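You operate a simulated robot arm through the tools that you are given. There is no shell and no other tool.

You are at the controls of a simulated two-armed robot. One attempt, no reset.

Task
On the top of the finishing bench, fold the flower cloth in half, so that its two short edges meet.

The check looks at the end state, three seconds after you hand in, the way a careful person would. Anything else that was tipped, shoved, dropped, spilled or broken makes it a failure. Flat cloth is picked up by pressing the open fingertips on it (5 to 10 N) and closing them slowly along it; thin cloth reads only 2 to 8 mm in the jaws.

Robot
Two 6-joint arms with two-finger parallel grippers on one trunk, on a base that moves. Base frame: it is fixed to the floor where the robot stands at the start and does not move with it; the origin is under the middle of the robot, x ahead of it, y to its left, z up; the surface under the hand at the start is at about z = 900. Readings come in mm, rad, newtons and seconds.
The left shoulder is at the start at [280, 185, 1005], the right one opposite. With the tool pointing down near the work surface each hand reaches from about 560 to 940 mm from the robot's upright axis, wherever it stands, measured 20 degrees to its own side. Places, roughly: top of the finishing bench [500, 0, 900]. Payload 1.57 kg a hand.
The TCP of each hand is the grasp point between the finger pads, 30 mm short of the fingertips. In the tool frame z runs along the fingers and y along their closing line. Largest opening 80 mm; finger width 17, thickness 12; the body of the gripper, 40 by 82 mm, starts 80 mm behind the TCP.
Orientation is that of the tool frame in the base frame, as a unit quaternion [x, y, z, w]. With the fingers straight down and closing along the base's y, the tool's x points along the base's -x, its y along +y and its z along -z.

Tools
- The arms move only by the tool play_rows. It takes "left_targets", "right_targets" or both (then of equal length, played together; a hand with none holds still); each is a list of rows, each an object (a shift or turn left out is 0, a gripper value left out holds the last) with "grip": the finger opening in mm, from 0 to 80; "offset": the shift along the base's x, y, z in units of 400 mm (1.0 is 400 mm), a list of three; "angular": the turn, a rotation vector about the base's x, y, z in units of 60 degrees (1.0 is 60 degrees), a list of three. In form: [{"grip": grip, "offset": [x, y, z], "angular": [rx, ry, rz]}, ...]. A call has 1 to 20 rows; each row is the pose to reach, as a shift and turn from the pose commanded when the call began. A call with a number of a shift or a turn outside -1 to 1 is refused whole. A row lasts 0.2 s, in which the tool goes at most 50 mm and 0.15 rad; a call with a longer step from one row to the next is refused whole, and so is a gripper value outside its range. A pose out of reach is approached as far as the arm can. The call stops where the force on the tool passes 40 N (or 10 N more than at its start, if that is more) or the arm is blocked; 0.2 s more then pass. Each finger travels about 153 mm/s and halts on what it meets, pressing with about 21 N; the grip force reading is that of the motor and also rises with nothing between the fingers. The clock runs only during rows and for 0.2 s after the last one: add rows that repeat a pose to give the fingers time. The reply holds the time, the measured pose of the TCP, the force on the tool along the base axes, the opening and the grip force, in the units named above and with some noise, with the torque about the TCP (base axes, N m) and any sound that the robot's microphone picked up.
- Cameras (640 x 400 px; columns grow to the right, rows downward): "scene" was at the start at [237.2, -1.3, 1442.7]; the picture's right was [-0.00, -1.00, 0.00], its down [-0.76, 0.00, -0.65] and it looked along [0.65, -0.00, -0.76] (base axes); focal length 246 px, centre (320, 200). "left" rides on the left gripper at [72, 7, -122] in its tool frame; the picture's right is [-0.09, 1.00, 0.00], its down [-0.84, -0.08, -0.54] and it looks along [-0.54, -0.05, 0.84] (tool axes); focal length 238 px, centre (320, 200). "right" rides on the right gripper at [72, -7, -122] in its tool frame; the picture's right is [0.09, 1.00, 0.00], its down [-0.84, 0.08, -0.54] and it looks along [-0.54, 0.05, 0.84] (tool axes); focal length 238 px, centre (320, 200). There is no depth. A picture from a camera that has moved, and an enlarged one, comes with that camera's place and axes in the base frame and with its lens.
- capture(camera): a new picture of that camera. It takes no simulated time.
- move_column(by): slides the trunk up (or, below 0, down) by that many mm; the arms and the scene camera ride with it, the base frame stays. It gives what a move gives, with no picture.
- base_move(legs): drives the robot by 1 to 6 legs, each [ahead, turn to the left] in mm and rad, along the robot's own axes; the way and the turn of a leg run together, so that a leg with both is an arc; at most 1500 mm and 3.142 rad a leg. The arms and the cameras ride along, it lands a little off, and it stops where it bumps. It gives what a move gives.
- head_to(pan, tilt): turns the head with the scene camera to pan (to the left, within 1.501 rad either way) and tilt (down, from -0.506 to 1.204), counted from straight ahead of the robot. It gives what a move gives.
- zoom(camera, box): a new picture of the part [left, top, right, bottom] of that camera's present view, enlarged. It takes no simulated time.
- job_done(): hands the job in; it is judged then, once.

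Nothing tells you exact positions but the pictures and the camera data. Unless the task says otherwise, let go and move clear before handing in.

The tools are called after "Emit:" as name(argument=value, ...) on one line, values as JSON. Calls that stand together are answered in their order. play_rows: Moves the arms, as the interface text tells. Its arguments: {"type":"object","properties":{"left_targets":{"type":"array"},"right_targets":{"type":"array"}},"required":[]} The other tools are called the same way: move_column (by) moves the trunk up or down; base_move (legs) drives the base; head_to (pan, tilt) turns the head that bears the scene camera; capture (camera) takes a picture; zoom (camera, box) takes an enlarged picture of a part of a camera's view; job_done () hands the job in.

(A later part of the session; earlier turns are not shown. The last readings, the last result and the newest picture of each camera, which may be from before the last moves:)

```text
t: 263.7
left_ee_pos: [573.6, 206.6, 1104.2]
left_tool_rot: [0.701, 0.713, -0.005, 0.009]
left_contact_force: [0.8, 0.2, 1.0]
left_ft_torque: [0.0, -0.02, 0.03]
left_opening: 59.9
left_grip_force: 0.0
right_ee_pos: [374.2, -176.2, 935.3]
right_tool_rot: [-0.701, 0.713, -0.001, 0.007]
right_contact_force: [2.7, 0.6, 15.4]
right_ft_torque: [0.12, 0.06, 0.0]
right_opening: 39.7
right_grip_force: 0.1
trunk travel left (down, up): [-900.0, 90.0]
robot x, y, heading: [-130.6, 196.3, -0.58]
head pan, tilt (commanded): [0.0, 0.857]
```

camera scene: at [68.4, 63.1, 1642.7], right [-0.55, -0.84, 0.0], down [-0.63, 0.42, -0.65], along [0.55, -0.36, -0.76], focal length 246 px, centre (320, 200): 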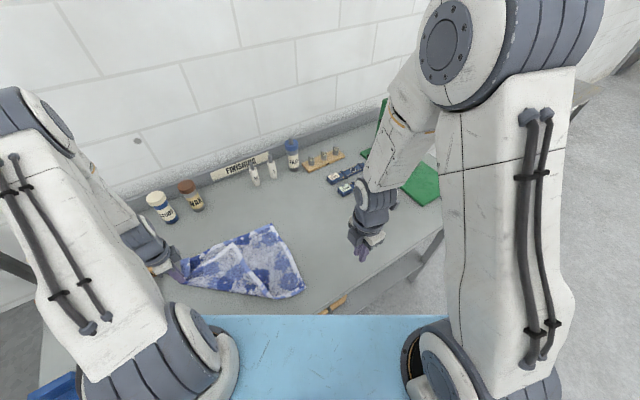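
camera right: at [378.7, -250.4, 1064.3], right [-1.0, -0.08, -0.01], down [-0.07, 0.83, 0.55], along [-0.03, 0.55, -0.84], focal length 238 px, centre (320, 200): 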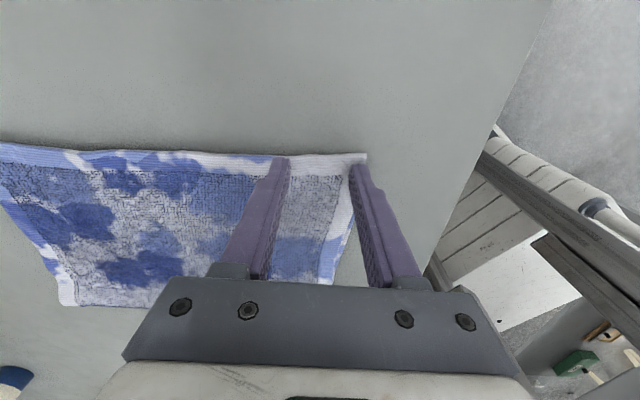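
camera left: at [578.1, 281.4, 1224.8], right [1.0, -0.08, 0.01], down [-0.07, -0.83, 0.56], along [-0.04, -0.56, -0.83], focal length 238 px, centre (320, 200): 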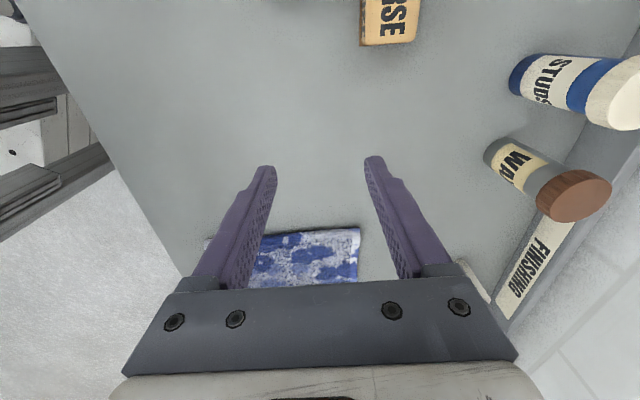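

Emit:
play_rows(right_targets=[{"offset": [0, 0, 0.003]}, {"offset": [0, 0.006, 0.003]}, {"offset": [0, 0.014, 0.003]}, {"offset": [0, 0.022, 0.003]}, {"offset": [0, 0.03, 0.004]}, {"offset": [0, 0.038, 0.005]}, {"offset": [0, 0.046, 0.006]}, {"offset": [0, 0.046, 0.006]}])

Emit:
zoom(camera="right", box=[100, 110, 420, 290])

Emit:
zoom(camera="scene", box=[210, 200, 350, 312])

```text
t: 265.5
left_ee_pos: [572.3, 208.0, 1105.4]
left_tool_rot: [0.701, 0.713, -0.005, 0.01]
left_contact_force: [-0.3, -0.1, -0.6]
left_ft_torque: [-0.01, 0.02, -0.03]
left_opening: 59.9
left_grip_force: 0.1
right_ee_pos: [374.0, -157.4, 937.8]
right_tool_rot: [-0.702, 0.713, 0.001, 0.005]
right_contact_force: [0.2, 0.0, 1.2]
right_ft_torque: [0.0, 0.01, 0.03]
right_opening: 40.0
right_grip_force: 0.1
trunk travel left (down, up): [-900.0, 90.0]
robot x, y, heading: [-132.2, 195.9, -0.579]
head pan, tilt (commanded): [0.0, 0.857]
```

```text
2.00 times, centred on (260, 200) of right
camera zoom: at [377.9, -230.9, 1057.7], right [-1.0, -0.08, -0.01], down [-0.07, 0.83, 0.55], along [-0.04, 0.55, -0.84], focal length 477 px, centre (440, 200)
```

zoom: 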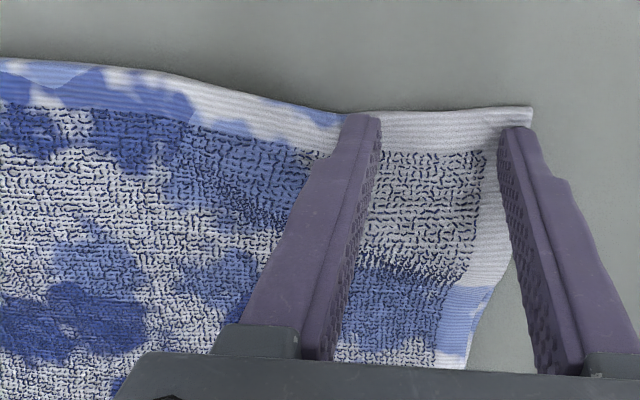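

```text
3.57 times, centred on (280, 256) of scene
camera zoom: at [68.2, 63.3, 1642.7], right [-0.55, -0.84, 0.0], down [-0.63, 0.42, -0.65], along [0.55, -0.36, -0.76], focal length 877 px, centre (463, 0)
```

zoom: 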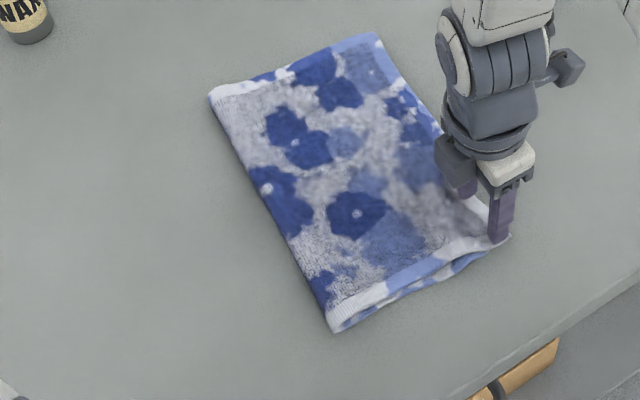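

The near corner is now at about y=−171 and the crease moved out slightly with it. I'll lift and inspect.

Emit:
play_rows(right_targets=[{"offset": [0, 0, 0.06]}, {"offset": [0, -0.03, 0.15]}, {"offset": [-0.04, -0.06, 0.23]}, {"offset": [-0.1, -0.08, 0.3]}, {"offset": [-0.17, -0.1, 0.36]}, {"offset": [-0.25, -0.12, 0.4]}, {"offset": [-0.29, -0.13, 0.4]}])

Emit:
zoom(camera="scene", box=[210, 200, 350, 312])

Emit:
zoom(camera="scene", box=[290, 240, 340, 290])

Emit:
zoom(camera="right", box=[0, 100, 300, 290])

```text
t: 267.1
left_ee_pos: [573.4, 208.1, 1105.3]
left_tool_rot: [0.701, 0.713, -0.006, 0.009]
left_contact_force: [0.3, 0.6, 0.5]
left_ft_torque: [0.01, 0.02, 0.01]
left_opening: 60.1
left_grip_force: 0.0
right_ee_pos: [257.2, -208.8, 1096.9]
right_tool_rot: [-0.702, 0.713, 0.001, 0.006]
right_contact_force: [-0.5, -0.3, -0.1]
right_ft_torque: [0.02, -0.05, 0.04]
right_opening: 40.0
right_grip_force: 0.0
trunk travel left (down, up): [-900.0, 90.0]
robot x, y, heading: [-125.0, 197.8, -0.581]
head pan, tilt (commanded): [0.0, 0.857]
```

```text
3.57 times, centred on (280, 256) of scene
camera zoom: at [68.1, 63.3, 1642.8], right [-0.55, -0.84, 0.0], down [-0.63, 0.42, -0.65], along [0.55, -0.36, -0.76], focal length 877 px, centre (463, 0)
```

zoom: 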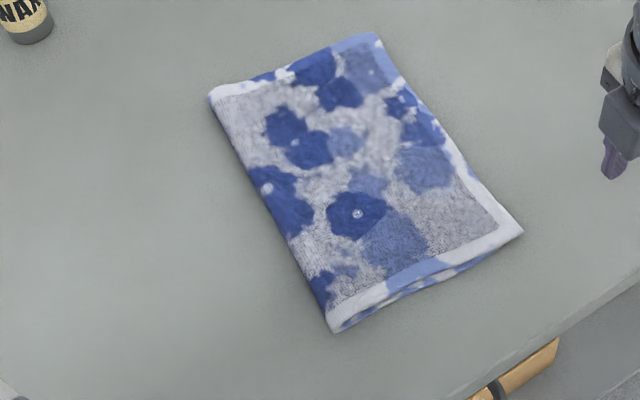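

```text
8.00 times, centred on (315, 265) of scene
camera zoom: at [68.1, 63.3, 1642.8], right [-0.55, -0.84, 0.0], down [-0.63, 0.42, -0.65], along [0.55, -0.36, -0.76], focal length 1964 px, centre (360, -320)
```

zoom: 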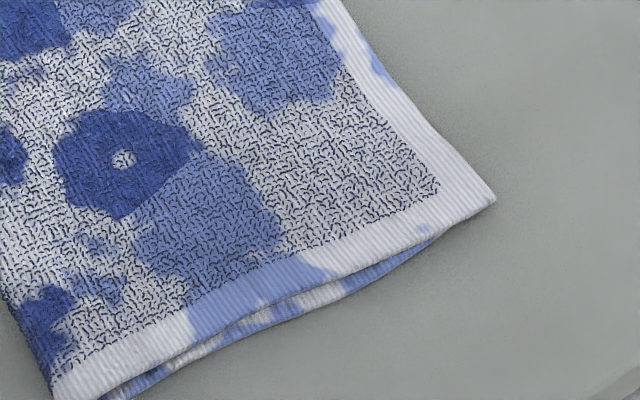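

```text
2.11 times, centred on (150, 195) of right
camera zoom: at [260.7, -282.3, 1218.2], right [-1.0, -0.08, -0.01], down [-0.07, 0.83, 0.55], along [-0.03, 0.55, -0.84], focal length 502 px, centre (678, 210)
```

zoom: 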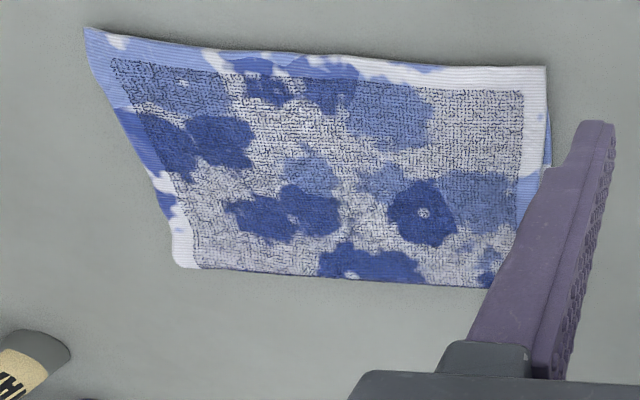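

The push moved both layers together, so the near corner gap is still roughly 25 mm; the lower near corner itself is pulled in by slack in the lower layer. I'll lift the top corner aside with the left hand and draw the lower corner out with the right.

Emit:
play_rows(left_targets=[{"offset": [-0.04, -0.08, 0], "grip": 30}, {"offset": [-0.085, -0.16, 0], "grip": 26}, {"offset": [-0.13, -0.24, 0]}, {"offset": [-0.17, -0.32, 0]}, {"offset": [-0.21, -0.4, 0]}, {"offset": [-0.255, -0.48, 0]}, {"offset": [-0.3, -0.56, 0]}, {"offset": [-0.34, -0.64, -0.02]}, {"offset": [-0.38, -0.72, -0.05]}, {"offset": [-0.42, -0.8, -0.1]}, {"offset": [-0.46, -0.88, -0.15]}, {"offset": [-0.5, -0.95, -0.21]}, {"offset": [-0.51, -0.9575, -0.29]}, {"offset": [-0.51, -0.9575, -0.36]}], right_targets=[{"offset": [0.02, -0.06, 0]}, {"offset": [0.04, -0.12, 0]}, {"offset": [0.06, -0.18, 0]}, {"offset": [0.08, -0.24, 0]}, {"offset": [0.1, -0.3, 0]}, {"offset": [0.1, -0.3, 0]}, {"offset": [0.1, -0.3, 0]}, {"offset": [0.1, -0.3, 0]}, {"offset": [0.1, -0.3, 0]}, {"offset": [0.1, -0.3, 0]}, {"offset": [0.1, -0.3, 0]}, {"offset": [0.1, -0.3, 0]}, {"offset": [0.1, -0.3, 0]}, {"offset": [0.1, -0.3, 0]}])

Emit:
capture(camera="left")

Emit:
capture(camera="scene")

```text
t: 270.1
left_ee_pos: [367.4, -179.7, 960.3]
left_tool_rot: [0.701, 0.713, -0.005, 0.01]
left_contact_force: [-0.3, -0.2, 0.1]
left_ft_torque: [-0.01, 0.0, 0.01]
left_opening: 26.3
left_grip_force: 0.1
right_ee_pos: [298.1, -329.8, 1095.6]
right_tool_rot: [-0.702, 0.712, 0.001, 0.006]
right_contact_force: [-0.2, 0.3, 0.0]
right_ft_torque: [0.01, -0.01, 0.0]
right_opening: 40.1
right_grip_force: 0.2
trunk travel left (down, up): [-900.0, 90.0]
robot x, y, heading: [-130.1, 196.3, -0.579]
head pan, tilt (commanded): [0.0, 0.857]
```

```text
taken
camera left: at [373.2, -106.5, 1080.5], right [1.0, -0.07, 0.01], down [-0.07, -0.83, 0.56], along [-0.04, -0.56, -0.83], focal length 238 px, centre (320, 200)
```

left: 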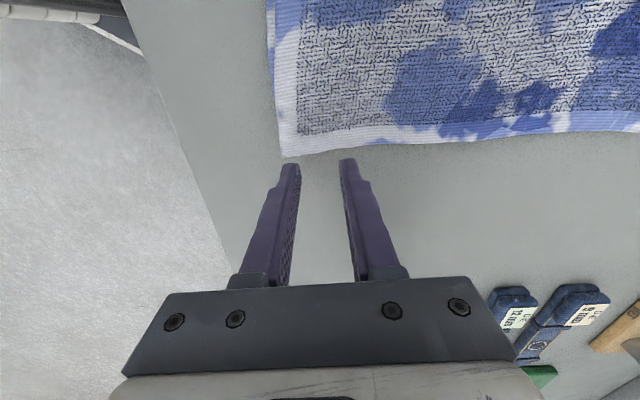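

```text
taken
camera scene: at [68.2, 63.1, 1642.7], right [-0.55, -0.84, 0.0], down [-0.63, 0.42, -0.65], along [0.55, -0.36, -0.76], focal length 246 px, centre (320, 200)
```

scene: 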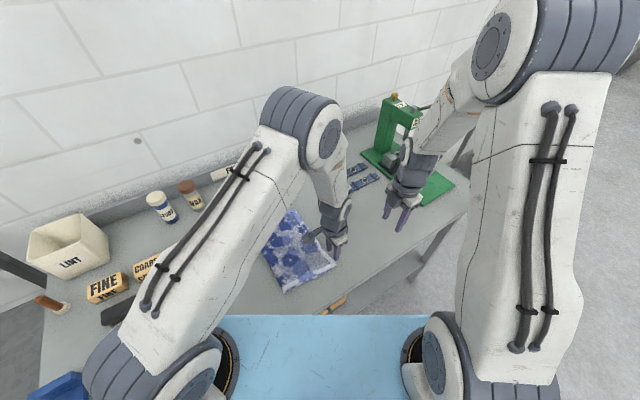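

Emit:
play_rows(left_targets=[{"offset": [0, 0.018, -0.03]}, {"offset": [0, 0.02, -0.05]}, {"offset": [0, 0.02, -0.06]}, {"offset": [0, 0.02, -0.063]}, {"offset": [0, 0.02, -0.063]}])

```text
t: 271.3
left_ee_pos: [368.0, -171.2, 934.9]
left_tool_rot: [0.701, 0.713, -0.006, 0.009]
left_contact_force: [-0.3, 0.1, 2.4]
left_ft_torque: [0.02, 0.03, 0.02]
left_opening: 26.0
left_grip_force: 0.0
right_ee_pos: [297.6, -329.5, 1094.7]
right_tool_rot: [-0.701, 0.713, 0.001, 0.006]
right_contact_force: [-0.8, 0.7, 0.1]
right_ft_torque: [0.01, 0.03, -0.02]
right_opening: 39.8
right_grip_force: 0.0
trunk travel left (down, up): [-900.0, 90.0]
robot x, y, heading: [-130.7, 192.3, -0.583]
head pan, tilt (commanded): [0.0, 0.857]
```

Emit:
play_rows(left_targets=[{"offset": [0, 0, -0.002]}, {"offset": [0, 0, -0.003]}, {"offset": [0, 0, -0.003]}])

```text
t: 272.1
left_ee_pos: [368.7, -171.6, 934.3]
left_tool_rot: [0.7, 0.714, -0.006, 0.01]
left_contact_force: [0.4, 1.7, 8.5]
left_ft_torque: [0.13, 0.04, 0.01]
left_opening: 26.1
left_grip_force: 0.1
right_ee_pos: [297.2, -329.6, 1095.0]
right_tool_rot: [-0.702, 0.712, 0.0, 0.006]
right_contact_force: [-0.3, 0.1, -0.3]
right_ft_torque: [-0.03, 0.0, -0.02]
right_opening: 39.9
right_grip_force: 0.1
trunk travel left (down, up): [-900.0, 90.0]
robot x, y, heading: [-129.1, 191.9, -0.583]
head pan, tilt (commanded): [0.0, 0.857]
```

Emit:
play_rows(left_targets=[{"grip": 24}, {"grip": 22}, {"grip": 20}, {"grip": 18}, {"grip": 16}, {"grip": 14}, {"grip": 12}, {"grip": 10}, {"grip": 8}, {"grip": 6}, {"grip": 4}, {"grip": 2}, {"grip": 0}, {"grip": 0}, {"grip": 0}])

Emit:
zoom(camera="left", box=[230, 90, 420, 210])

```text
t: 275.3
left_ee_pos: [367.6, -172.3, 933.1]
left_tool_rot: [0.701, 0.713, -0.006, 0.01]
left_contact_force: [-0.6, 0.2, 8.4]
left_ft_torque: [0.05, 0.06, 0.01]
left_opening: 3.6
left_grip_force: 21.4
right_ee_pos: [296.8, -329.7, 1094.3]
right_tool_rot: [-0.701, 0.713, 0.0, 0.006]
right_contact_force: [-0.1, -0.4, 0.3]
right_ft_torque: [0.01, 0.0, 0.01]
right_opening: 40.0
right_grip_force: 0.1
trunk travel left (down, up): [-900.0, 90.0]
robot x, y, heading: [-128.9, 199.3, -0.582]
head pan, tilt (commanded): [0.0, 0.857]
```

```text
3.33 times, centred on (325, 150) of left
camera zoom: at [373.1, -98.4, 1053.9], right [1.0, -0.07, 0.01], down [-0.07, -0.83, 0.56], along [-0.04, -0.56, -0.83], focal length 794 px, centre (303, 367)
```

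zoom: 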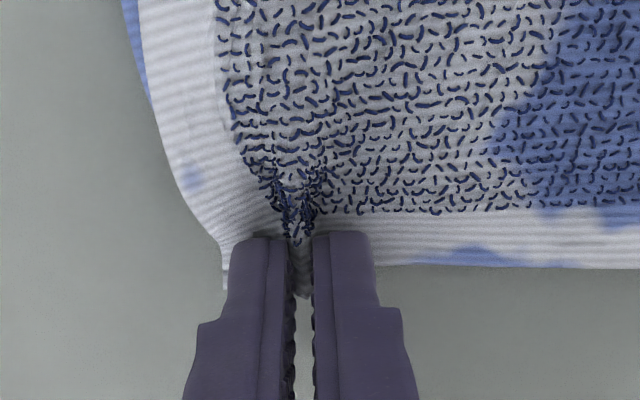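

Gripped (3.6 mm). I'm peeling the top corner up and inward to expose the lower corner.

Emit:
play_rows(left_targets=[{"offset": [0, 0, 0.04]}, {"offset": [0, 0.01, 0.09]}, {"offset": [0.01, 0.04, 0.14]}, {"offset": [0.02, 0.08, 0.17]}, {"offset": [0.035, 0.13, 0.18]}, {"offset": [0.05, 0.18, 0.18]}, {"offset": [0.06, 0.22, 0.18]}, {"offset": [0.06, 0.22, 0.18]}])

Emit:
capture(camera="right")

Emit:
zoom(camera="scene", box=[210, 200, 350, 312])

Emit:
zoom(camera="left", box=[180, 60, 460, 240])

```text
t: 277.1
left_ee_pos: [390.0, -83.2, 1006.4]
left_tool_rot: [0.701, 0.714, -0.005, 0.01]
left_contact_force: [0.8, -1.0, -0.8]
left_ft_torque: [0.0, 0.05, -0.01]
left_opening: 3.9
left_grip_force: 21.5
right_ee_pos: [297.6, -330.0, 1094.9]
right_tool_rot: [-0.702, 0.713, 0.001, 0.006]
right_contact_force: [-0.2, 1.1, 0.7]
right_ft_torque: [0.0, 0.01, -0.01]
right_opening: 39.9
right_grip_force: 0.0
trunk travel left (down, up): [-900.0, 90.0]
robot x, y, heading: [-131.6, 195.1, -0.577]
head pan, tilt (commanded): [0.0, 0.857]
```

```text
taken
camera right: at [301.2, -403.3, 1216.2], right [-1.0, -0.08, -0.01], down [-0.07, 0.83, 0.55], along [-0.03, 0.55, -0.84], focal length 238 px, centre (320, 200)
```

right: 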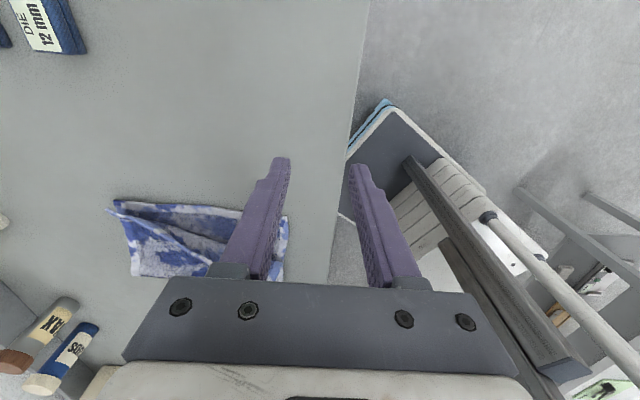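

```text
3.57 times, centred on (280, 256) of scene
camera zoom: at [68.2, 63.3, 1642.7], right [-0.55, -0.84, 0.0], down [-0.63, 0.42, -0.65], along [0.55, -0.36, -0.76], focal length 877 px, centre (463, 0)
```

zoom: 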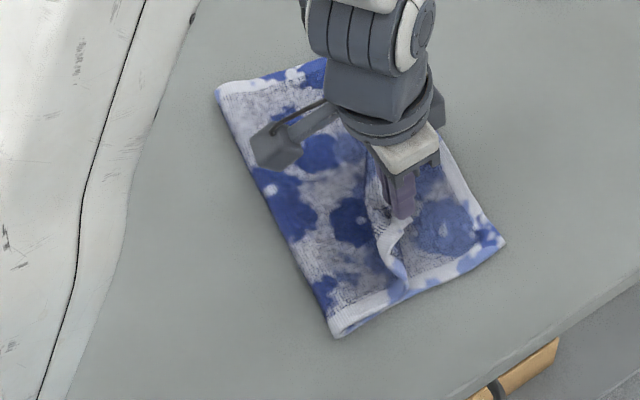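

```text
2.22 times, centred on (320, 150) of left
camera zoom: at [395.2, -9.3, 1126.6], right [1.0, -0.07, 0.01], down [-0.07, -0.83, 0.56], along [-0.04, -0.56, -0.83], focal length 530 px, centre (320, 311)
```

zoom: 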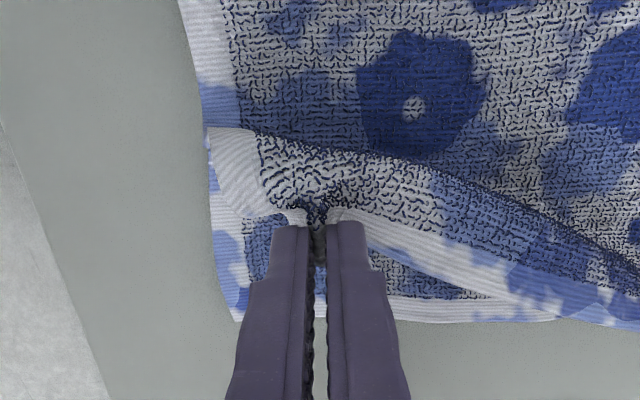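

The lower corner is visible at (339, −162), against the lower hem line of about −172 to −176 elsewhere. I'll bring the right hand in low from the side, press on it and draw it outward about 14 mm.

Emit:
play_rows(right_targets=[{"offset": [0.04, 0.07, 0], "grip": 20}, {"offset": [0.08, 0.14, -0.03]}, {"offset": [0.12, 0.21, -0.08]}, {"offset": [0.16, 0.28, -0.15]}, {"offset": [0.16, 0.3, -0.25]}, {"offset": [0.16, 0.3, -0.34]}, {"offset": [0.16, 0.34, -0.37]}, {"offset": [0.16, 0.4, -0.375]}, {"offset": [0.16, 0.448, -0.38]}, {"offset": [0.16, 0.448, -0.385]}])

Emit:
capture(camera="right")

```text
t: 279.5
left_ee_pos: [389.0, -79.5, 1004.5]
left_tool_rot: [0.7, 0.714, -0.003, 0.004]
left_contact_force: [1.2, 2.3, 0.2]
left_ft_torque: [-0.34, 0.1, -0.01]
left_opening: 4.0
left_grip_force: 21.1
right_ee_pos: [364.0, -152.7, 944.9]
right_tool_rot: [-0.699, 0.715, 0.0, 0.007]
right_contact_force: [0.8, -0.6, 0.7]
right_ft_torque: [-0.05, -0.01, 0.01]
right_opening: 19.9
right_grip_force: 0.1
trunk travel left (down, up): [-900.0, 90.0]
robot x, y, heading: [-129.3, 196.6, -0.579]
head pan, tilt (commanded): [0.0, 0.857]
stopped in row 10 (left hand): the force on the tool passed its limit at 42 N (the readings are from after the stop); the commanded pose is now the measured one
```

```text
taken
camera right: at [366.4, -225.6, 1064.9], right [-1.0, -0.07, -0.01], down [-0.07, 0.83, 0.55], along [-0.03, 0.55, -0.84], focal length 238 px, centre (320, 200)
```

right: 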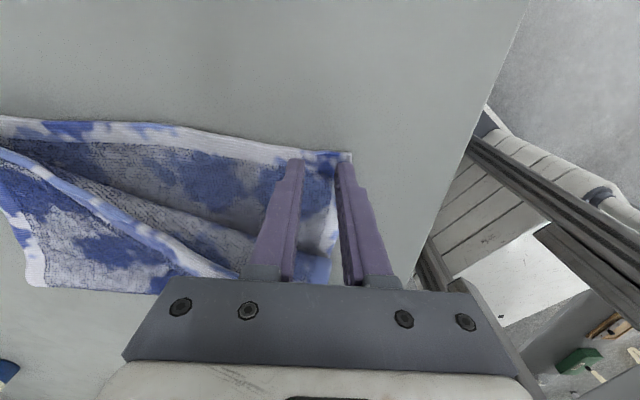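

Emit:
play_rows(left_targets=[{"offset": [0.01, 0.03, 0.01]}, {"offset": [0.02, 0.06, 0.015]}, {"offset": [0.02, 0.08, 0.015]}])

Emit:
zoom(camera="right", box=[230, 110, 420, 230])

```text
t: 280.3
left_ee_pos: [396.1, -47.3, 1011.0]
left_tool_rot: [0.7, 0.714, -0.005, 0.005]
left_contact_force: [-0.1, -0.6, 0.2]
left_ft_torque: [0.01, 0.02, 0.02]
left_opening: 3.7
left_grip_force: 21.2
right_ee_pos: [363.0, -151.8, 944.3]
right_tool_rot: [-0.7, 0.714, -0.001, 0.007]
right_contact_force: [-0.2, 0.5, 0.5]
right_ft_torque: [0.0, 0.0, -0.01]
right_opening: 20.1
right_grip_force: 0.1
trunk travel left (down, up): [-900.0, 90.0]
robot x, y, heading: [-128.8, 191.1, -0.584]
head pan, tilt (commanded): [0.0, 0.857]
```

```text
3.33 times, centred on (325, 170) of right
camera zoom: at [366.5, -225.3, 1065.0], right [-1.0, -0.07, -0.01], down [-0.07, 0.83, 0.55], along [-0.03, 0.55, -0.84], focal length 794 px, centre (303, 300)
```

zoom: 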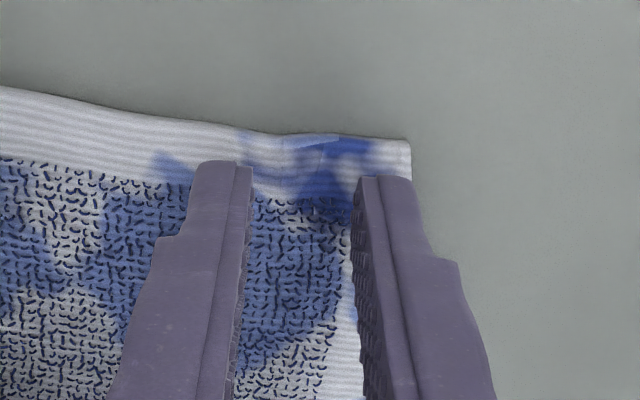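

Emit:
play_rows(right_targets=[{"offset": [0, 0, -0.015]}, {"offset": [0, 0, -0.024]}, {"offset": [0, 0, -0.0285]}, {"offset": [0, 0, -0.0285]}])

```text
t: 281.3
left_ee_pos: [395.3, -47.0, 1011.5]
left_tool_rot: [0.7, 0.714, -0.004, 0.005]
left_contact_force: [0.7, 0.0, 0.4]
left_ft_torque: [-0.01, 0.01, 0.01]
left_opening: 3.4
left_grip_force: 20.9
right_ee_pos: [365.0, -151.3, 934.0]
right_tool_rot: [-0.7, 0.714, -0.001, 0.007]
right_contact_force: [-4.3, 4.7, 22.8]
right_ft_torque: [0.17, 0.2, -0.02]
right_opening: 20.1
right_grip_force: 0.4
trunk travel left (down, up): [-900.0, 90.0]
robot x, y, heading: [-131.9, 192.4, -0.582]
head pan, tilt (commanded): [0.0, 0.857]
```

Emit:
play_rows(right_targets=[{"offset": [0, 0, 0.0035]}, {"offset": [0, -0.008, 0.0035]}, {"offset": [0, -0.016, 0.0035]}, {"offset": [0, -0.024, 0.0035]}, {"offset": [0, -0.032, 0.0035]}, {"offset": [0, -0.038, 0.0035]}, {"offset": [0, -0.038, 0.0035]}])

Emit:
zoom(camera="right", box=[0, 80, 420, 290])

Emit:
zoom(camera="scene", box=[210, 200, 350, 312])

```text
t: 282.9
left_ee_pos: [396.7, -47.8, 1011.5]
left_tool_rot: [0.7, 0.714, -0.004, 0.004]
left_contact_force: [-0.1, -0.3, -0.8]
left_ft_torque: [-0.04, 0.01, -0.02]
left_opening: 3.7
left_grip_force: 20.9
right_ee_pos: [362.6, -167.7, 933.8]
right_tool_rot: [-0.7, 0.714, 0.0, 0.006]
right_contact_force: [0.5, 2.5, 4.0]
right_ft_torque: [0.05, 0.03, -0.03]
right_opening: 20.1
right_grip_force: 0.2
trunk travel left (down, up): [-900.0, 90.0]
robot x, y, heading: [-129.2, 193.5, -0.581]
head pan, tilt (commanded): [0.0, 0.857]
```

```text
1.52 times, centred on (210, 185) of right
camera zoom: at [366.5, -240.2, 1054.8], right [-1.0, -0.07, -0.01], down [-0.07, 0.83, 0.55], along [-0.03, 0.55, -0.84], focal length 363 px, centre (488, 223)
```

zoom: 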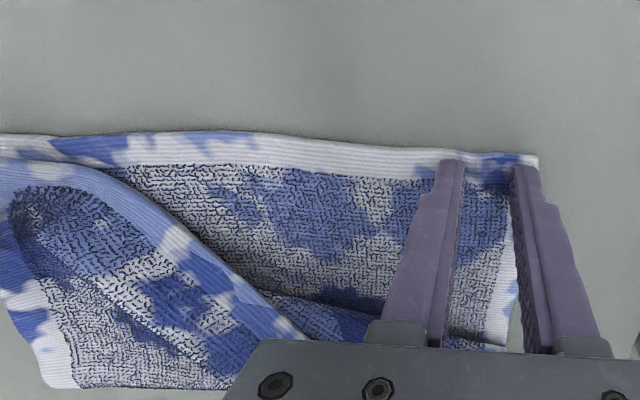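

```text
3.57 times, centred on (280, 256) of scene
camera zoom: at [68.1, 63.4, 1642.8], right [-0.55, -0.84, 0.0], down [-0.63, 0.42, -0.65], along [0.55, -0.36, -0.76], focal length 877 px, centre (463, 0)
```

zoom: 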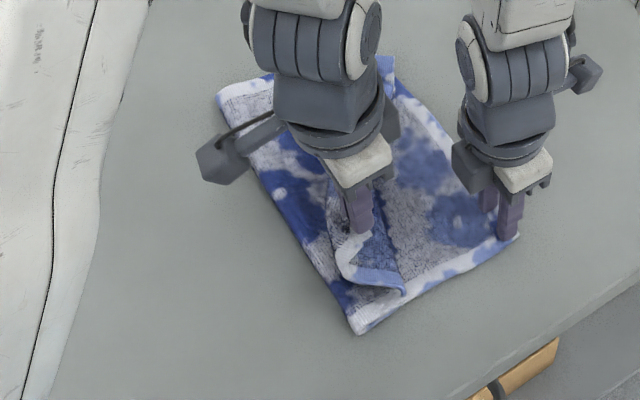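

The lower corner is out at (342, −177) now, but the near end of the crease rolled in with it (y≈−11). With the right hand still holding that corner, I'll swing the top corner back over to roll the near crease outward again.

Emit:
play_rows(left_targets=[{"offset": [0, 0.06, 0.04]}, {"offset": [0, 0.13, 0.08]}, {"offset": [0, 0.2, 0.1]}, {"offset": [0, 0.27, 0.11]}, {"offset": [0, 0.33, 0.09]}, {"offset": [0, 0.36, 0.06]}, {"offset": [0, 0.36, 0.06]}])

Emit:
zoom(camera="scene", box=[190, 190, 350, 312])

Emit:
capture(camera="right")

Emit:
capture(camera="left")

```text
t: 284.5
left_ee_pos: [421.8, 81.6, 1032.1]
left_tool_rot: [0.699, 0.715, -0.003, 0.003]
left_contact_force: [-0.5, 0.5, -0.8]
left_ft_torque: [-0.01, 0.03, 0.02]
left_opening: 3.8
left_grip_force: 21.0
left hand out of reach, approached as far as the arm can: row 4, 5, 6, 7
right_ee_pos: [364.2, -166.4, 934.5]
right_tool_rot: [-0.7, 0.714, 0.0, 0.008]
right_contact_force: [-0.2, 0.6, 4.6]
right_ft_torque: [0.0, 0.04, -0.01]
right_opening: 20.1
right_grip_force: 0.1
trunk travel left (down, up): [-900.0, 90.0]
robot x, y, heading: [-131.4, 200.4, -0.579]
head pan, tilt (commanded): [0.0, 0.857]
```

```text
3.28 times, centred on (270, 251) of scene
camera zoom: at [68.3, 63.4, 1642.7], right [-0.55, -0.84, 0.0], down [-0.63, 0.42, -0.65], along [0.55, -0.36, -0.76], focal length 805 px, centre (484, 33)
```

zoom: 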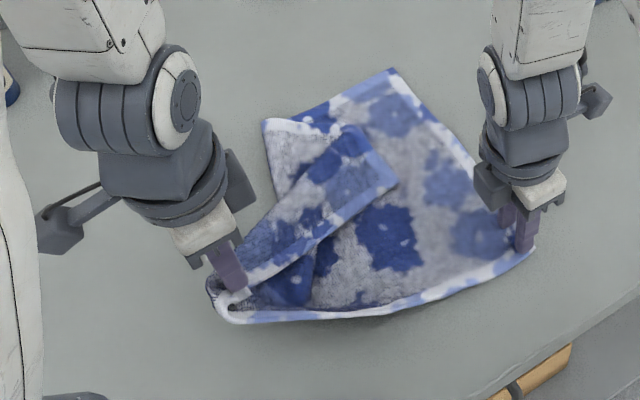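

```text
taken
camera right: at [366.7, -240.0, 1054.8], right [-1.0, -0.07, -0.01], down [-0.07, 0.83, 0.55], along [-0.03, 0.55, -0.84], focal length 238 px, centre (320, 200)
```

right: 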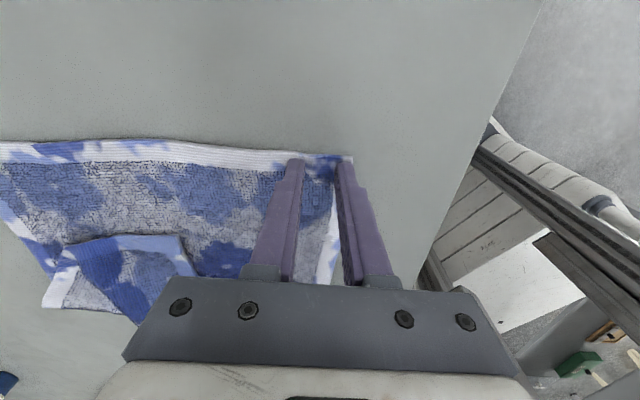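

```text
taken
camera left: at [427.6, 154.3, 1152.3], right [1.0, -0.07, 0.0], down [-0.06, -0.83, 0.55], along [-0.04, -0.55, -0.83], focal length 238 px, centre (320, 200)
```

left: 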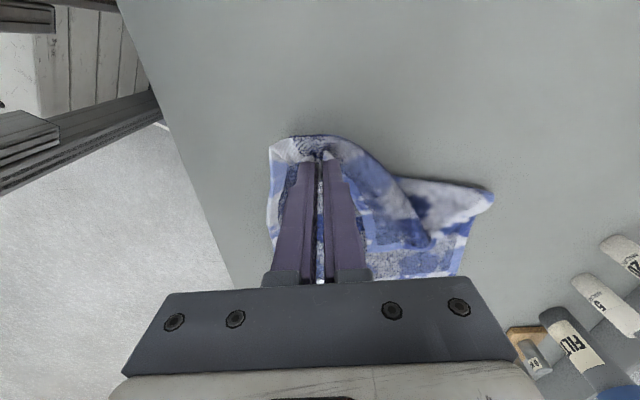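

That pulled the far corner along as well, so the top layer is skewed again. The unfold, fold and flip recipe gave a nearly perfect result, so I'll open the cloth fully again, flatten it better this time, and repeat. First I lay this corner back on the left.

Emit:
play_rows(left_targets=[{"offset": [0.02, 0.06, -0.02]}, {"offset": [0.04, 0.13, -0.06]}, {"offset": [0.05, 0.2, -0.11]}, {"offset": [0.05, 0.25, -0.16]}, {"offset": [0.05, 0.29, -0.2]}, {"offset": [0.05, 0.3, -0.23]}, {"offset": [0.05, 0.3, -0.235]}])

Emit:
zoom(camera="scene", box=[150, 190, 350, 312])

Emit:
capture(camera="left")

Emit:
capture(camera="right")

```text
t: 286.1
left_ee_pos: [440.9, 202.3, 938.1]
left_tool_rot: [0.7, 0.714, -0.004, 0.005]
left_contact_force: [1.1, -0.7, 6.3]
left_ft_torque: [-0.05, -0.02, 0.0]
left_opening: 3.8
left_grip_force: 20.5
right_ee_pos: [362.8, -166.7, 933.4]
right_tool_rot: [-0.7, 0.714, -0.001, 0.007]
right_contact_force: [0.0, 0.3, -0.4]
right_ft_torque: [-0.02, -0.01, 0.02]
right_opening: 20.1
right_grip_force: 0.0
trunk travel left (down, up): [-900.0, 90.0]
robot x, y, heading: [-126.6, 196.4, -0.578]
head pan, tilt (commanded): [0.0, 0.857]
```

```text
3.20 times, centred on (250, 251) of scene
camera zoom: at [68.1, 63.2, 1642.9], right [-0.55, -0.84, 0.0], down [-0.63, 0.42, -0.65], along [0.55, -0.36, -0.76], focal length 786 px, centre (544, 37)
```

zoom: 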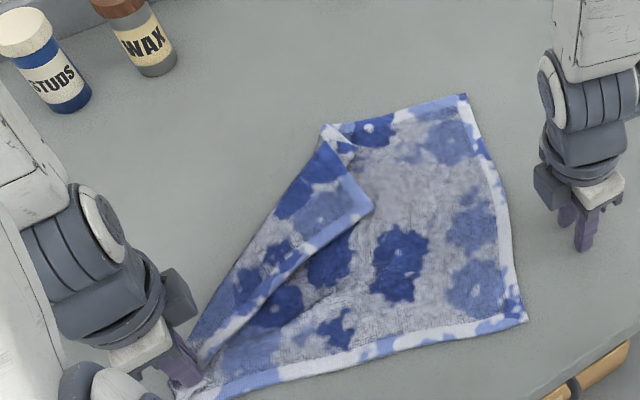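

```text
taken
camera left: at [446.7, 273.8, 1058.2], right [1.0, -0.07, 0.0], down [-0.06, -0.83, 0.55], along [-0.04, -0.55, -0.83], focal length 238 px, centre (320, 200)
```

left: 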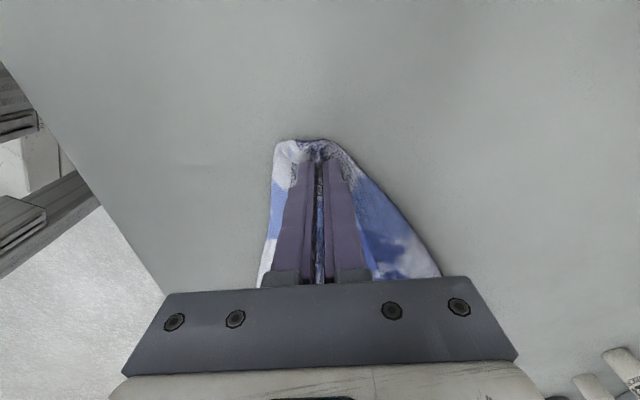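

```text
taken
camera right: at [366.5, -240.2, 1055.0], right [-1.0, -0.07, -0.01], down [-0.07, 0.83, 0.55], along [-0.03, 0.55, -0.84], focal length 238 px, centre (320, 200)
```

right: 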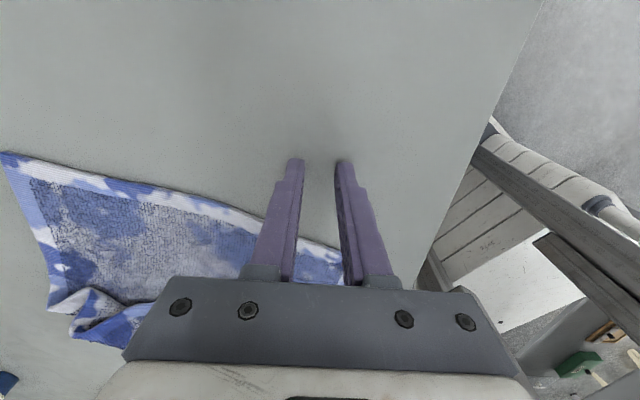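

The cloth is mostly open; only the far-left corner is still folded over (tip at about (501, −8)). I'll release here, hold the right part with the right hand, and push that corner open with the left fingers.

Emit:
play_rows(left_targets=[{"grip": 15, "offset": [0, 0, 0.003]}, {"grip": 35, "offset": [0, 0, 0.003]}, {"grip": 50, "offset": [0, 0, 0.06]}, {"grip": 80, "offset": [0.03, -0.03, 0.16]}, {"grip": 80, "offset": [0.08, -0.1, 0.22]}, {"grip": 80, "offset": [0.14, -0.19, 0.25]}, {"grip": 80, "offset": [0.2, -0.28, 0.25]}, {"grip": 80, "offset": [0.26, -0.37, 0.25]}, {"grip": 80, "offset": [0.3, -0.46, 0.25]}, {"grip": 80, "offset": [0.31, -0.55, 0.25]}, {"grip": 80, "offset": [0.31, -0.64, 0.2]}], right_targets=[{"offset": [0, 0, 0.05]}, {"offset": [0.04, 0.02, 0.12]}, {"offset": [0.1, 0.06, 0.15]}, {"offset": [0.17, 0.11, 0.15]}, {"offset": [0.23, 0.16, 0.12]}, {"offset": [0.245, 0.18, 0.06]}, {"offset": [0.245, 0.18, 0.02], "grip": 40}, {"offset": [0.245, 0.18, 0.006]}, {"offset": [0.245, 0.18, 0.002]}, {"offset": [0.245, 0.18, 0.0]}, {"offset": [0.245, 0.18, -0.001]}])

Emit:
capture(camera="left")

Emit:
zoom(camera="scene", box=[150, 190, 350, 312])

```text
t: 288.5
left_ee_pos: [542.5, -39.3, 998.3]
left_tool_rot: [0.699, 0.714, -0.036, 0.028]
left_contact_force: [0.1, -0.7, 0.1]
left_ft_torque: [0.02, -0.01, 0.01]
left_opening: 80.1
left_grip_force: 0.1
left hand out of reach, approached as far as the arm can: row 5, 6, 7, 8, 9, 10, 11
right_ee_pos: [460.8, -95.2, 933.1]
right_tool_rot: [-0.7, 0.714, -0.001, 0.008]
right_contact_force: [-0.3, -1.3, 5.3]
right_ft_torque: [-0.04, 0.03, -0.01]
right_opening: 39.7
right_grip_force: 0.0
trunk travel left (down, up): [-900.0, 90.0]
robot x, y, heading: [-130.5, 195.7, -0.575]
head pan, tilt (commanded): [0.0, 0.857]
```

```text
taken
camera left: at [550.2, 43.0, 1113.5], right [1.0, -0.07, 0.0], down [-0.05, -0.79, 0.62], along [-0.05, -0.61, -0.79], focal length 238 px, centre (320, 200)
```

left: 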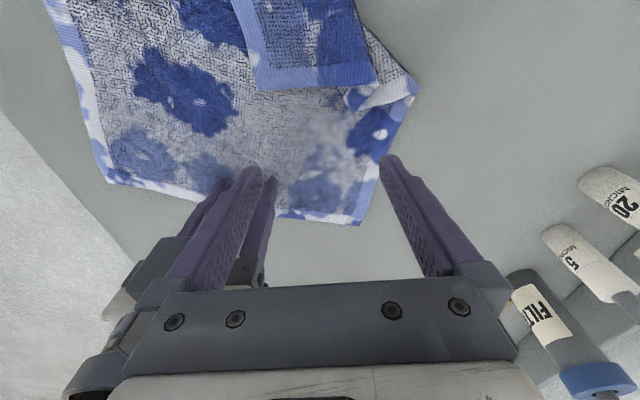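

```text
3.20 times, centred on (250, 251) of scene
camera zoom: at [67.8, 63.4, 1642.9], right [-0.55, -0.84, 0.0], down [-0.63, 0.42, -0.65], along [0.55, -0.36, -0.76], focal length 786 px, centre (544, 37)
```

zoom: 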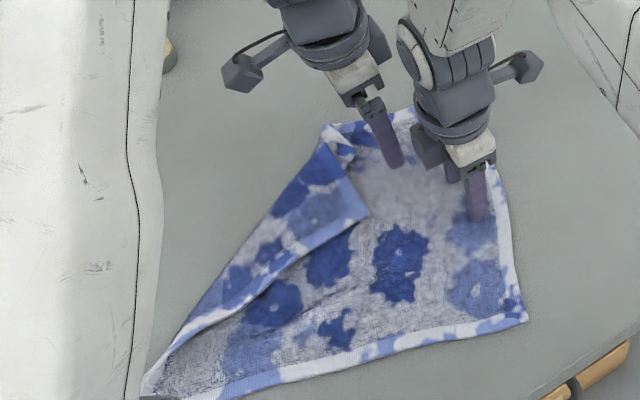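

Emit:
play_rows(left_targets=[{"offset": [0, 0, -0.06]}, {"offset": [0, 0, -0.12]}, {"offset": [0, 0, -0.147]}, {"offset": [0, 0.02, -0.147]}, {"offset": [0, 0.05, -0.147]}, {"offset": [0, 0.08, -0.147]}, {"offset": [0, 0.11, -0.146]}, {"offset": [0, 0.14, -0.145]}, {"offset": [0.005, 0.17, -0.144]}, {"offset": [0.01, 0.2, -0.143]}, {"offset": [0.02, 0.23, -0.142]}, {"offset": [0.03, 0.26, -0.14]}])

Emit:
capture(camera="left")

Emit:
zoom(camera="scene", box=[150, 190, 350, 312])

```text
t: 291.1
left_ee_pos: [556.0, 66.9, 944.0]
left_tool_rot: [0.699, 0.714, -0.036, 0.028]
left_contact_force: [-0.4, -0.8, 0.2]
left_ft_torque: [-0.03, 0.04, -0.06]
left_opening: 79.7
left_grip_force: 0.1
right_ee_pos: [460.7, -94.0, 932.6]
right_tool_rot: [-0.7, 0.714, -0.001, 0.007]
right_contact_force: [0.4, 1.1, 8.0]
right_ft_torque: [0.06, 0.03, -0.01]
right_opening: 39.7
right_grip_force: 0.0
trunk travel left (down, up): [-900.0, 90.0]
robot x, y, heading: [-134.1, 193.4, -0.58]
head pan, tilt (commanded): [0.0, 0.857]
```

```text
taken
camera left: at [562.2, 148.9, 1059.4], right [1.0, -0.07, 0.0], down [-0.05, -0.79, 0.62], along [-0.05, -0.61, -0.79], focal length 238 px, centre (320, 200)
```

left: 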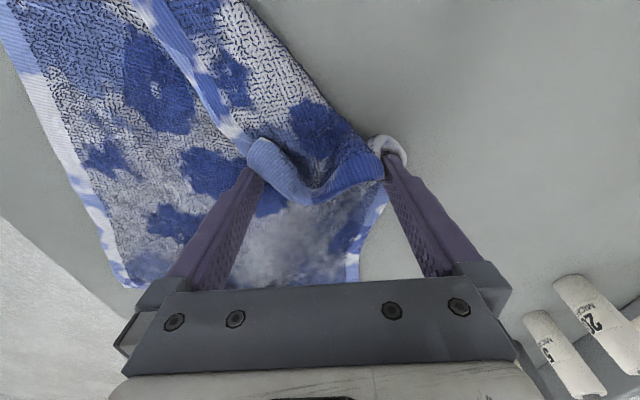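

```text
3.20 times, centred on (250, 251) of scene
camera zoom: at [68.0, 63.3, 1642.8], right [-0.55, -0.84, 0.0], down [-0.63, 0.42, -0.65], along [0.55, -0.36, -0.76], focal length 786 px, centre (544, 37)
```

zoom: 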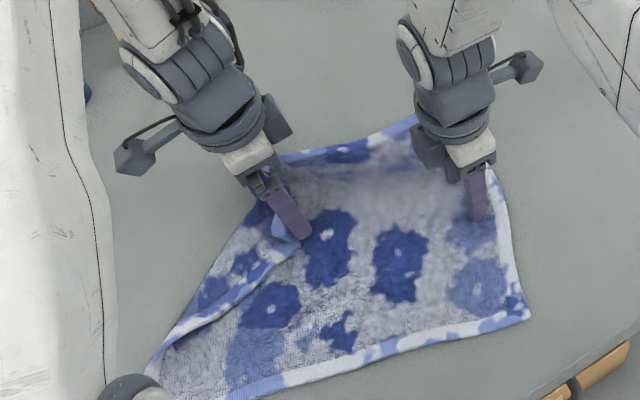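

Emit:
play_rows(left_targets=[{"offset": [0.02, 0.03, 0.005]}, {"offset": [0.04, 0.06, 0.01]}, {"offset": [0.06, 0.09, 0.012]}, {"offset": [0.08, 0.12, 0.014]}, {"offset": [0.1, 0.15, 0.015]}, {"offset": [0.12, 0.18, 0.015]}, {"offset": [0.14, 0.21, 0.015]}, {"offset": [0.16, 0.24, 0.015]}])

Emit:
capture(camera="left")

Emit:
zoom(camera="scene", box=[150, 190, 350, 312])

```text
t: 292.9
left_ee_pos: [617.7, 160.7, 949.9]
left_tool_rot: [0.699, 0.713, -0.035, 0.028]
left_contact_force: [-0.3, -0.4, -0.2]
left_ft_torque: [0.0, 0.01, -0.02]
left_opening: 80.0
left_grip_force: 0.0
right_ee_pos: [460.8, -95.0, 933.8]
right_tool_rot: [-0.7, 0.714, -0.001, 0.007]
right_contact_force: [1.6, 1.2, 8.0]
right_ft_torque: [0.03, 0.04, -0.01]
right_opening: 39.9
right_grip_force: 0.2
trunk travel left (down, up): [-900.0, 90.0]
robot x, y, heading: [-128.1, 197.0, -0.579]
head pan, tilt (commanded): [0.0, 0.857]
```

```text
taken
camera left: at [625.1, 242.7, 1065.2], right [1.0, -0.07, 0.0], down [-0.05, -0.79, 0.62], along [-0.05, -0.61, -0.79], focal length 238 px, centre (320, 200)
```

left: 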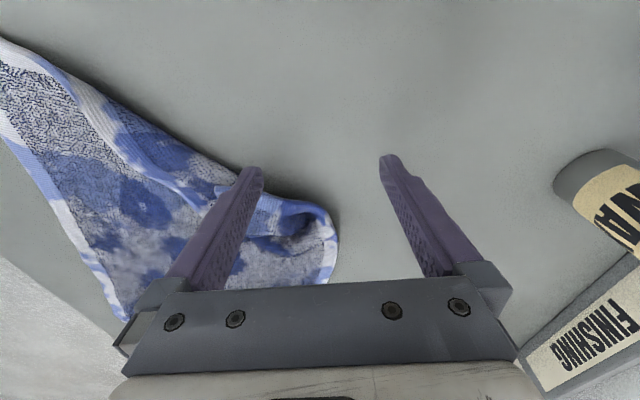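

```text
3.20 times, centred on (250, 251) of scene
camera zoom: at [68.1, 63.4, 1642.8], right [-0.55, -0.84, 0.0], down [-0.63, 0.42, -0.65], along [0.55, -0.36, -0.76], focal length 786 px, centre (544, 37)
```

zoom: 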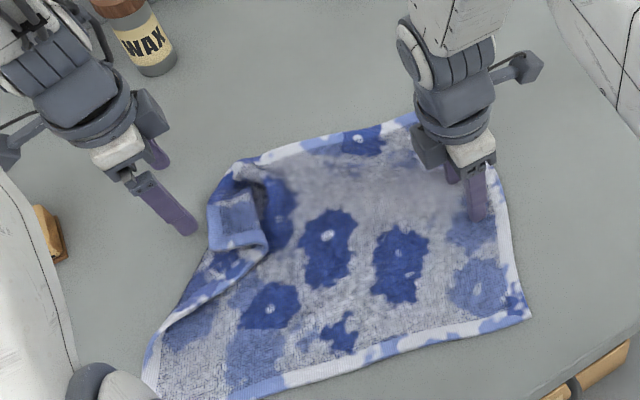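

Emit:
play_rows(left_targets=[{"offset": [0.02, 0.02, 0.08]}, {"offset": [0.02, 0.05, 0.17]}, {"offset": [0.0, 0.1, 0.25]}, {"offset": [-0.04, 0.16, 0.3]}, {"offset": [-0.08, 0.22, 0.3]}])

Emit:
zoom(camera="scene", box=[150, 190, 350, 312])

Emit:
zoom(camera="scene", box=[190, 230, 250, 290])

Emit:
capture(camera="left")

```text
t: 294.1
left_ee_pos: [575.2, 246.2, 1060.1]
left_tool_rot: [0.699, 0.713, -0.038, 0.042]
left_contact_force: [0.0, 0.3, 0.5]
left_ft_torque: [0.02, 0.0, 0.01]
left_opening: 80.3
left_grip_force: 0.0
left hand out of reach, approached as far as the arm can: row 2, 3, 4, 5
right_ee_pos: [460.0, -95.3, 933.6]
right_tool_rot: [-0.7, 0.714, 0.0, 0.006]
right_contact_force: [0.0, 3.0, 10.9]
right_ft_torque: [0.1, 0.11, -0.01]
right_opening: 39.9
right_grip_force: 0.0
trunk travel left (down, up): [-900.0, 90.0]
robot x, y, heading: [-130.4, 194.5, -0.581]
head pan, tilt (commanded): [0.0, 0.857]
```

```text
3.20 times, centred on (250, 251) of scene
camera zoom: at [68.1, 63.3, 1642.8], right [-0.55, -0.84, 0.0], down [-0.63, 0.42, -0.65], along [0.55, -0.36, -0.76], focal length 786 px, centre (544, 37)
```

zoom: 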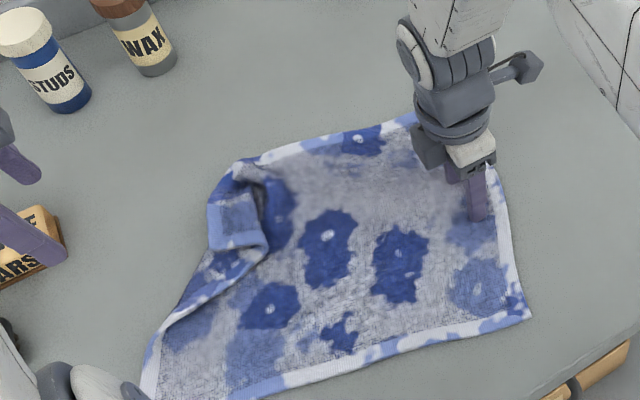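

```text
6.67 times, centred on (220, 260) of scene
camera zoom: at [68.1, 63.3, 1642.8], right [-0.55, -0.84, 0.0], down [-0.63, 0.42, -0.65], along [0.55, -0.36, -0.76], focal length 1637 px, centre (987, -200)
```

zoom: 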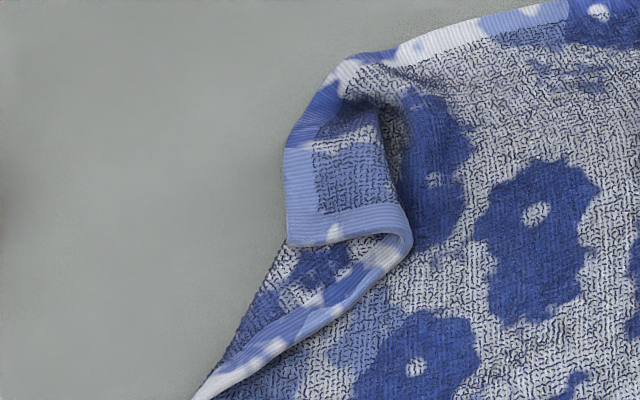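

```text
taken
camera left: at [580.5, 331.8, 1173.2], right [1.0, -0.07, 0.02], down [-0.06, -0.77, 0.63], along [-0.03, -0.63, -0.77], focal length 238 px, centre (320, 200)
```

left: 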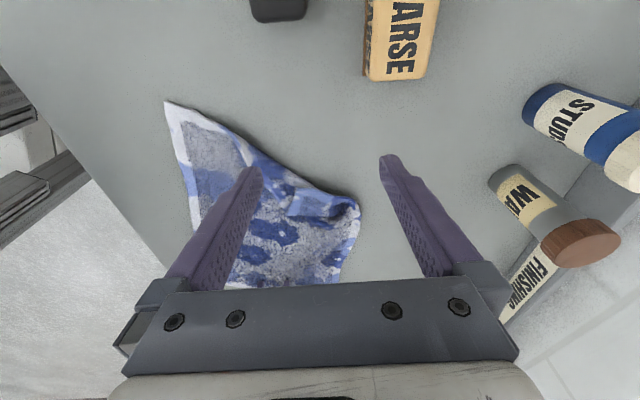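

Emit:
play_rows(left_targets=[{"offset": [0, -0.05, 0], "angular": [0.03, 0, 0], "grip": 40}, {"offset": [-0.01, -0.11, -0.02], "angular": [0.06, 0, 0], "grip": 10}, {"offset": [-0.02, -0.18, -0.06], "angular": [0.09, 0, 0]}, {"offset": [-0.03, -0.24, -0.12], "angular": [0.108, 0, 0]}, {"offset": [-0.035, -0.27, -0.19], "angular": [0.108, 0, 0]}, {"offset": [-0.035, -0.27, -0.26], "angular": [0.108, 0, 0]}, {"offset": [-0.035, -0.27, -0.29], "angular": [0.108, 0, 0]}])

Emit:
capture(camera="left")

```text
t: 295.7
left_ee_pos: [549.1, 138.9, 937.7]
left_tool_rot: [0.701, 0.713, -0.003, 0.007]
left_contact_force: [2.1, -1.3, 11.7]
left_ft_torque: [-0.07, -0.07, 0.0]
left_opening: 9.4
left_grip_force: 0.0
left hand out of reach, approached as far as the arm can: row 1, 2, 3, 4, 5, 6, 7
right_ee_pos: [459.7, -94.5, 934.0]
right_tool_rot: [-0.701, 0.713, 0.0, 0.008]
right_contact_force: [-0.1, 0.7, 5.1]
right_ft_torque: [0.04, 0.01, -0.03]
right_opening: 39.9
right_grip_force: 0.0
trunk travel left (down, up): [-900.0, 90.0]
robot x, y, heading: [-128.4, 192.2, -0.577]
head pan, tilt (commanded): [0.0, 0.857]
```

```text
taken
camera left: at [553.5, 211.7, 1058.4], right [1.0, -0.07, 0.01], down [-0.06, -0.83, 0.55], along [-0.03, -0.55, -0.83], focal length 238 px, centre (320, 200)
```

left: 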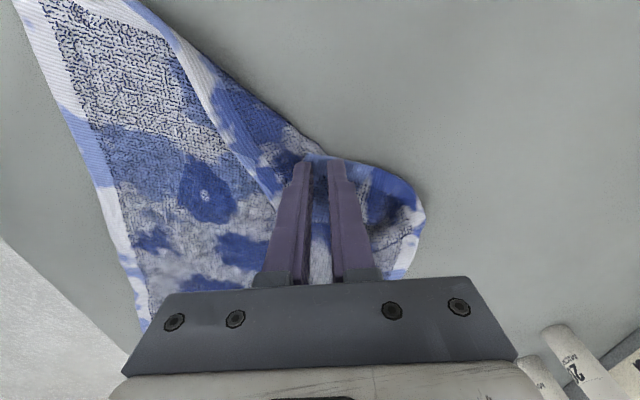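

Emit:
play_rows(left_targets=[{"offset": [0.02, 0.01, 0]}, {"offset": [0.045, 0.02, -0.001]}, {"offset": [0.07, 0.03, -0.003]}, {"offset": [0.095, 0.04, -0.005]}, {"offset": [0.12, 0.05, -0.007]}, {"offset": [0.145, 0.06, -0.009]}, {"offset": [0.17, 0.065, -0.01]}, {"offset": [0.2, 0.07, -0.01]}])

Emit:
zoom(camera="scene", box=[150, 190, 350, 312])

Emit:
capture(camera="left")

```text
t: 296.4
left_ee_pos: [559.1, 148.4, 936.3]
left_tool_rot: [0.7, 0.714, -0.006, 0.009]
left_contact_force: [-7.3, -0.4, 29.3]
left_ft_torque: [-0.11, 0.28, 0.01]
left_opening: 10.0
left_grip_force: 0.0
left hand out of reach, approached as far as the arm can: row 1, 2, 3
right_ee_pos: [459.8, -94.5, 933.6]
right_tool_rot: [-0.7, 0.714, -0.001, 0.006]
right_contact_force: [1.2, -0.3, 2.4]
right_ft_torque: [0.0, 0.02, 0.03]
right_opening: 39.8
right_grip_force: 0.0
trunk travel left (down, up): [-900.0, 90.0]
robot x, y, heading: [-132.3, 193.4, -0.582]
head pan, tilt (commanded): [0.0, 0.857]
stopped in row 3 (left hand): the force on the tool passed its limit at 42 N (the readings are from after the stop); the commanded pose is now the measured one
```

```text
3.20 times, centred on (250, 251) of scene
camera zoom: at [66.0, 63.3, 1643.2], right [-0.55, -0.84, 0.0], down [-0.63, 0.42, -0.66], along [0.55, -0.36, -0.76], focal length 786 px, centre (544, 37)
```

zoom: 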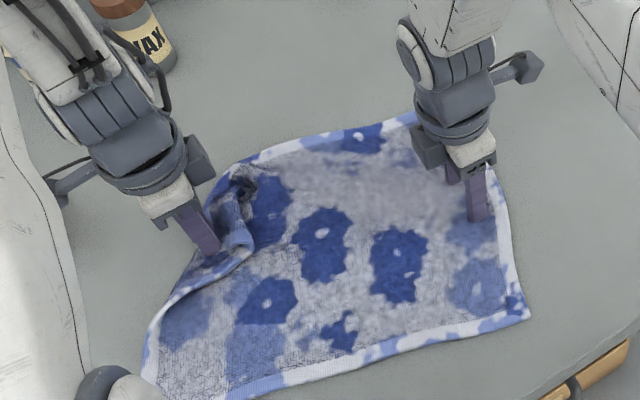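

```text
taken
camera left: at [564.1, 221.4, 1056.6], right [1.0, -0.07, 0.0], down [-0.06, -0.83, 0.56], along [-0.04, -0.56, -0.83], focal length 238 px, centre (320, 200)
```

left: 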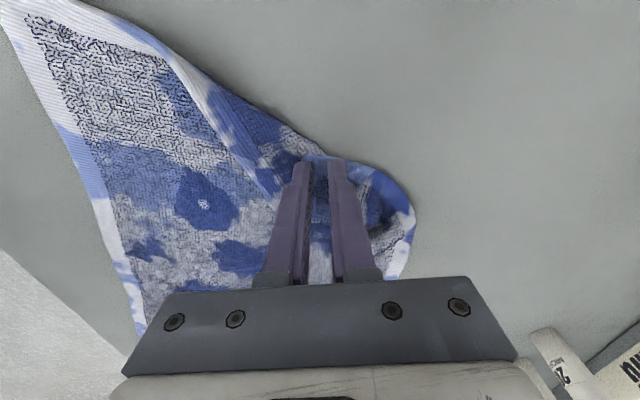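

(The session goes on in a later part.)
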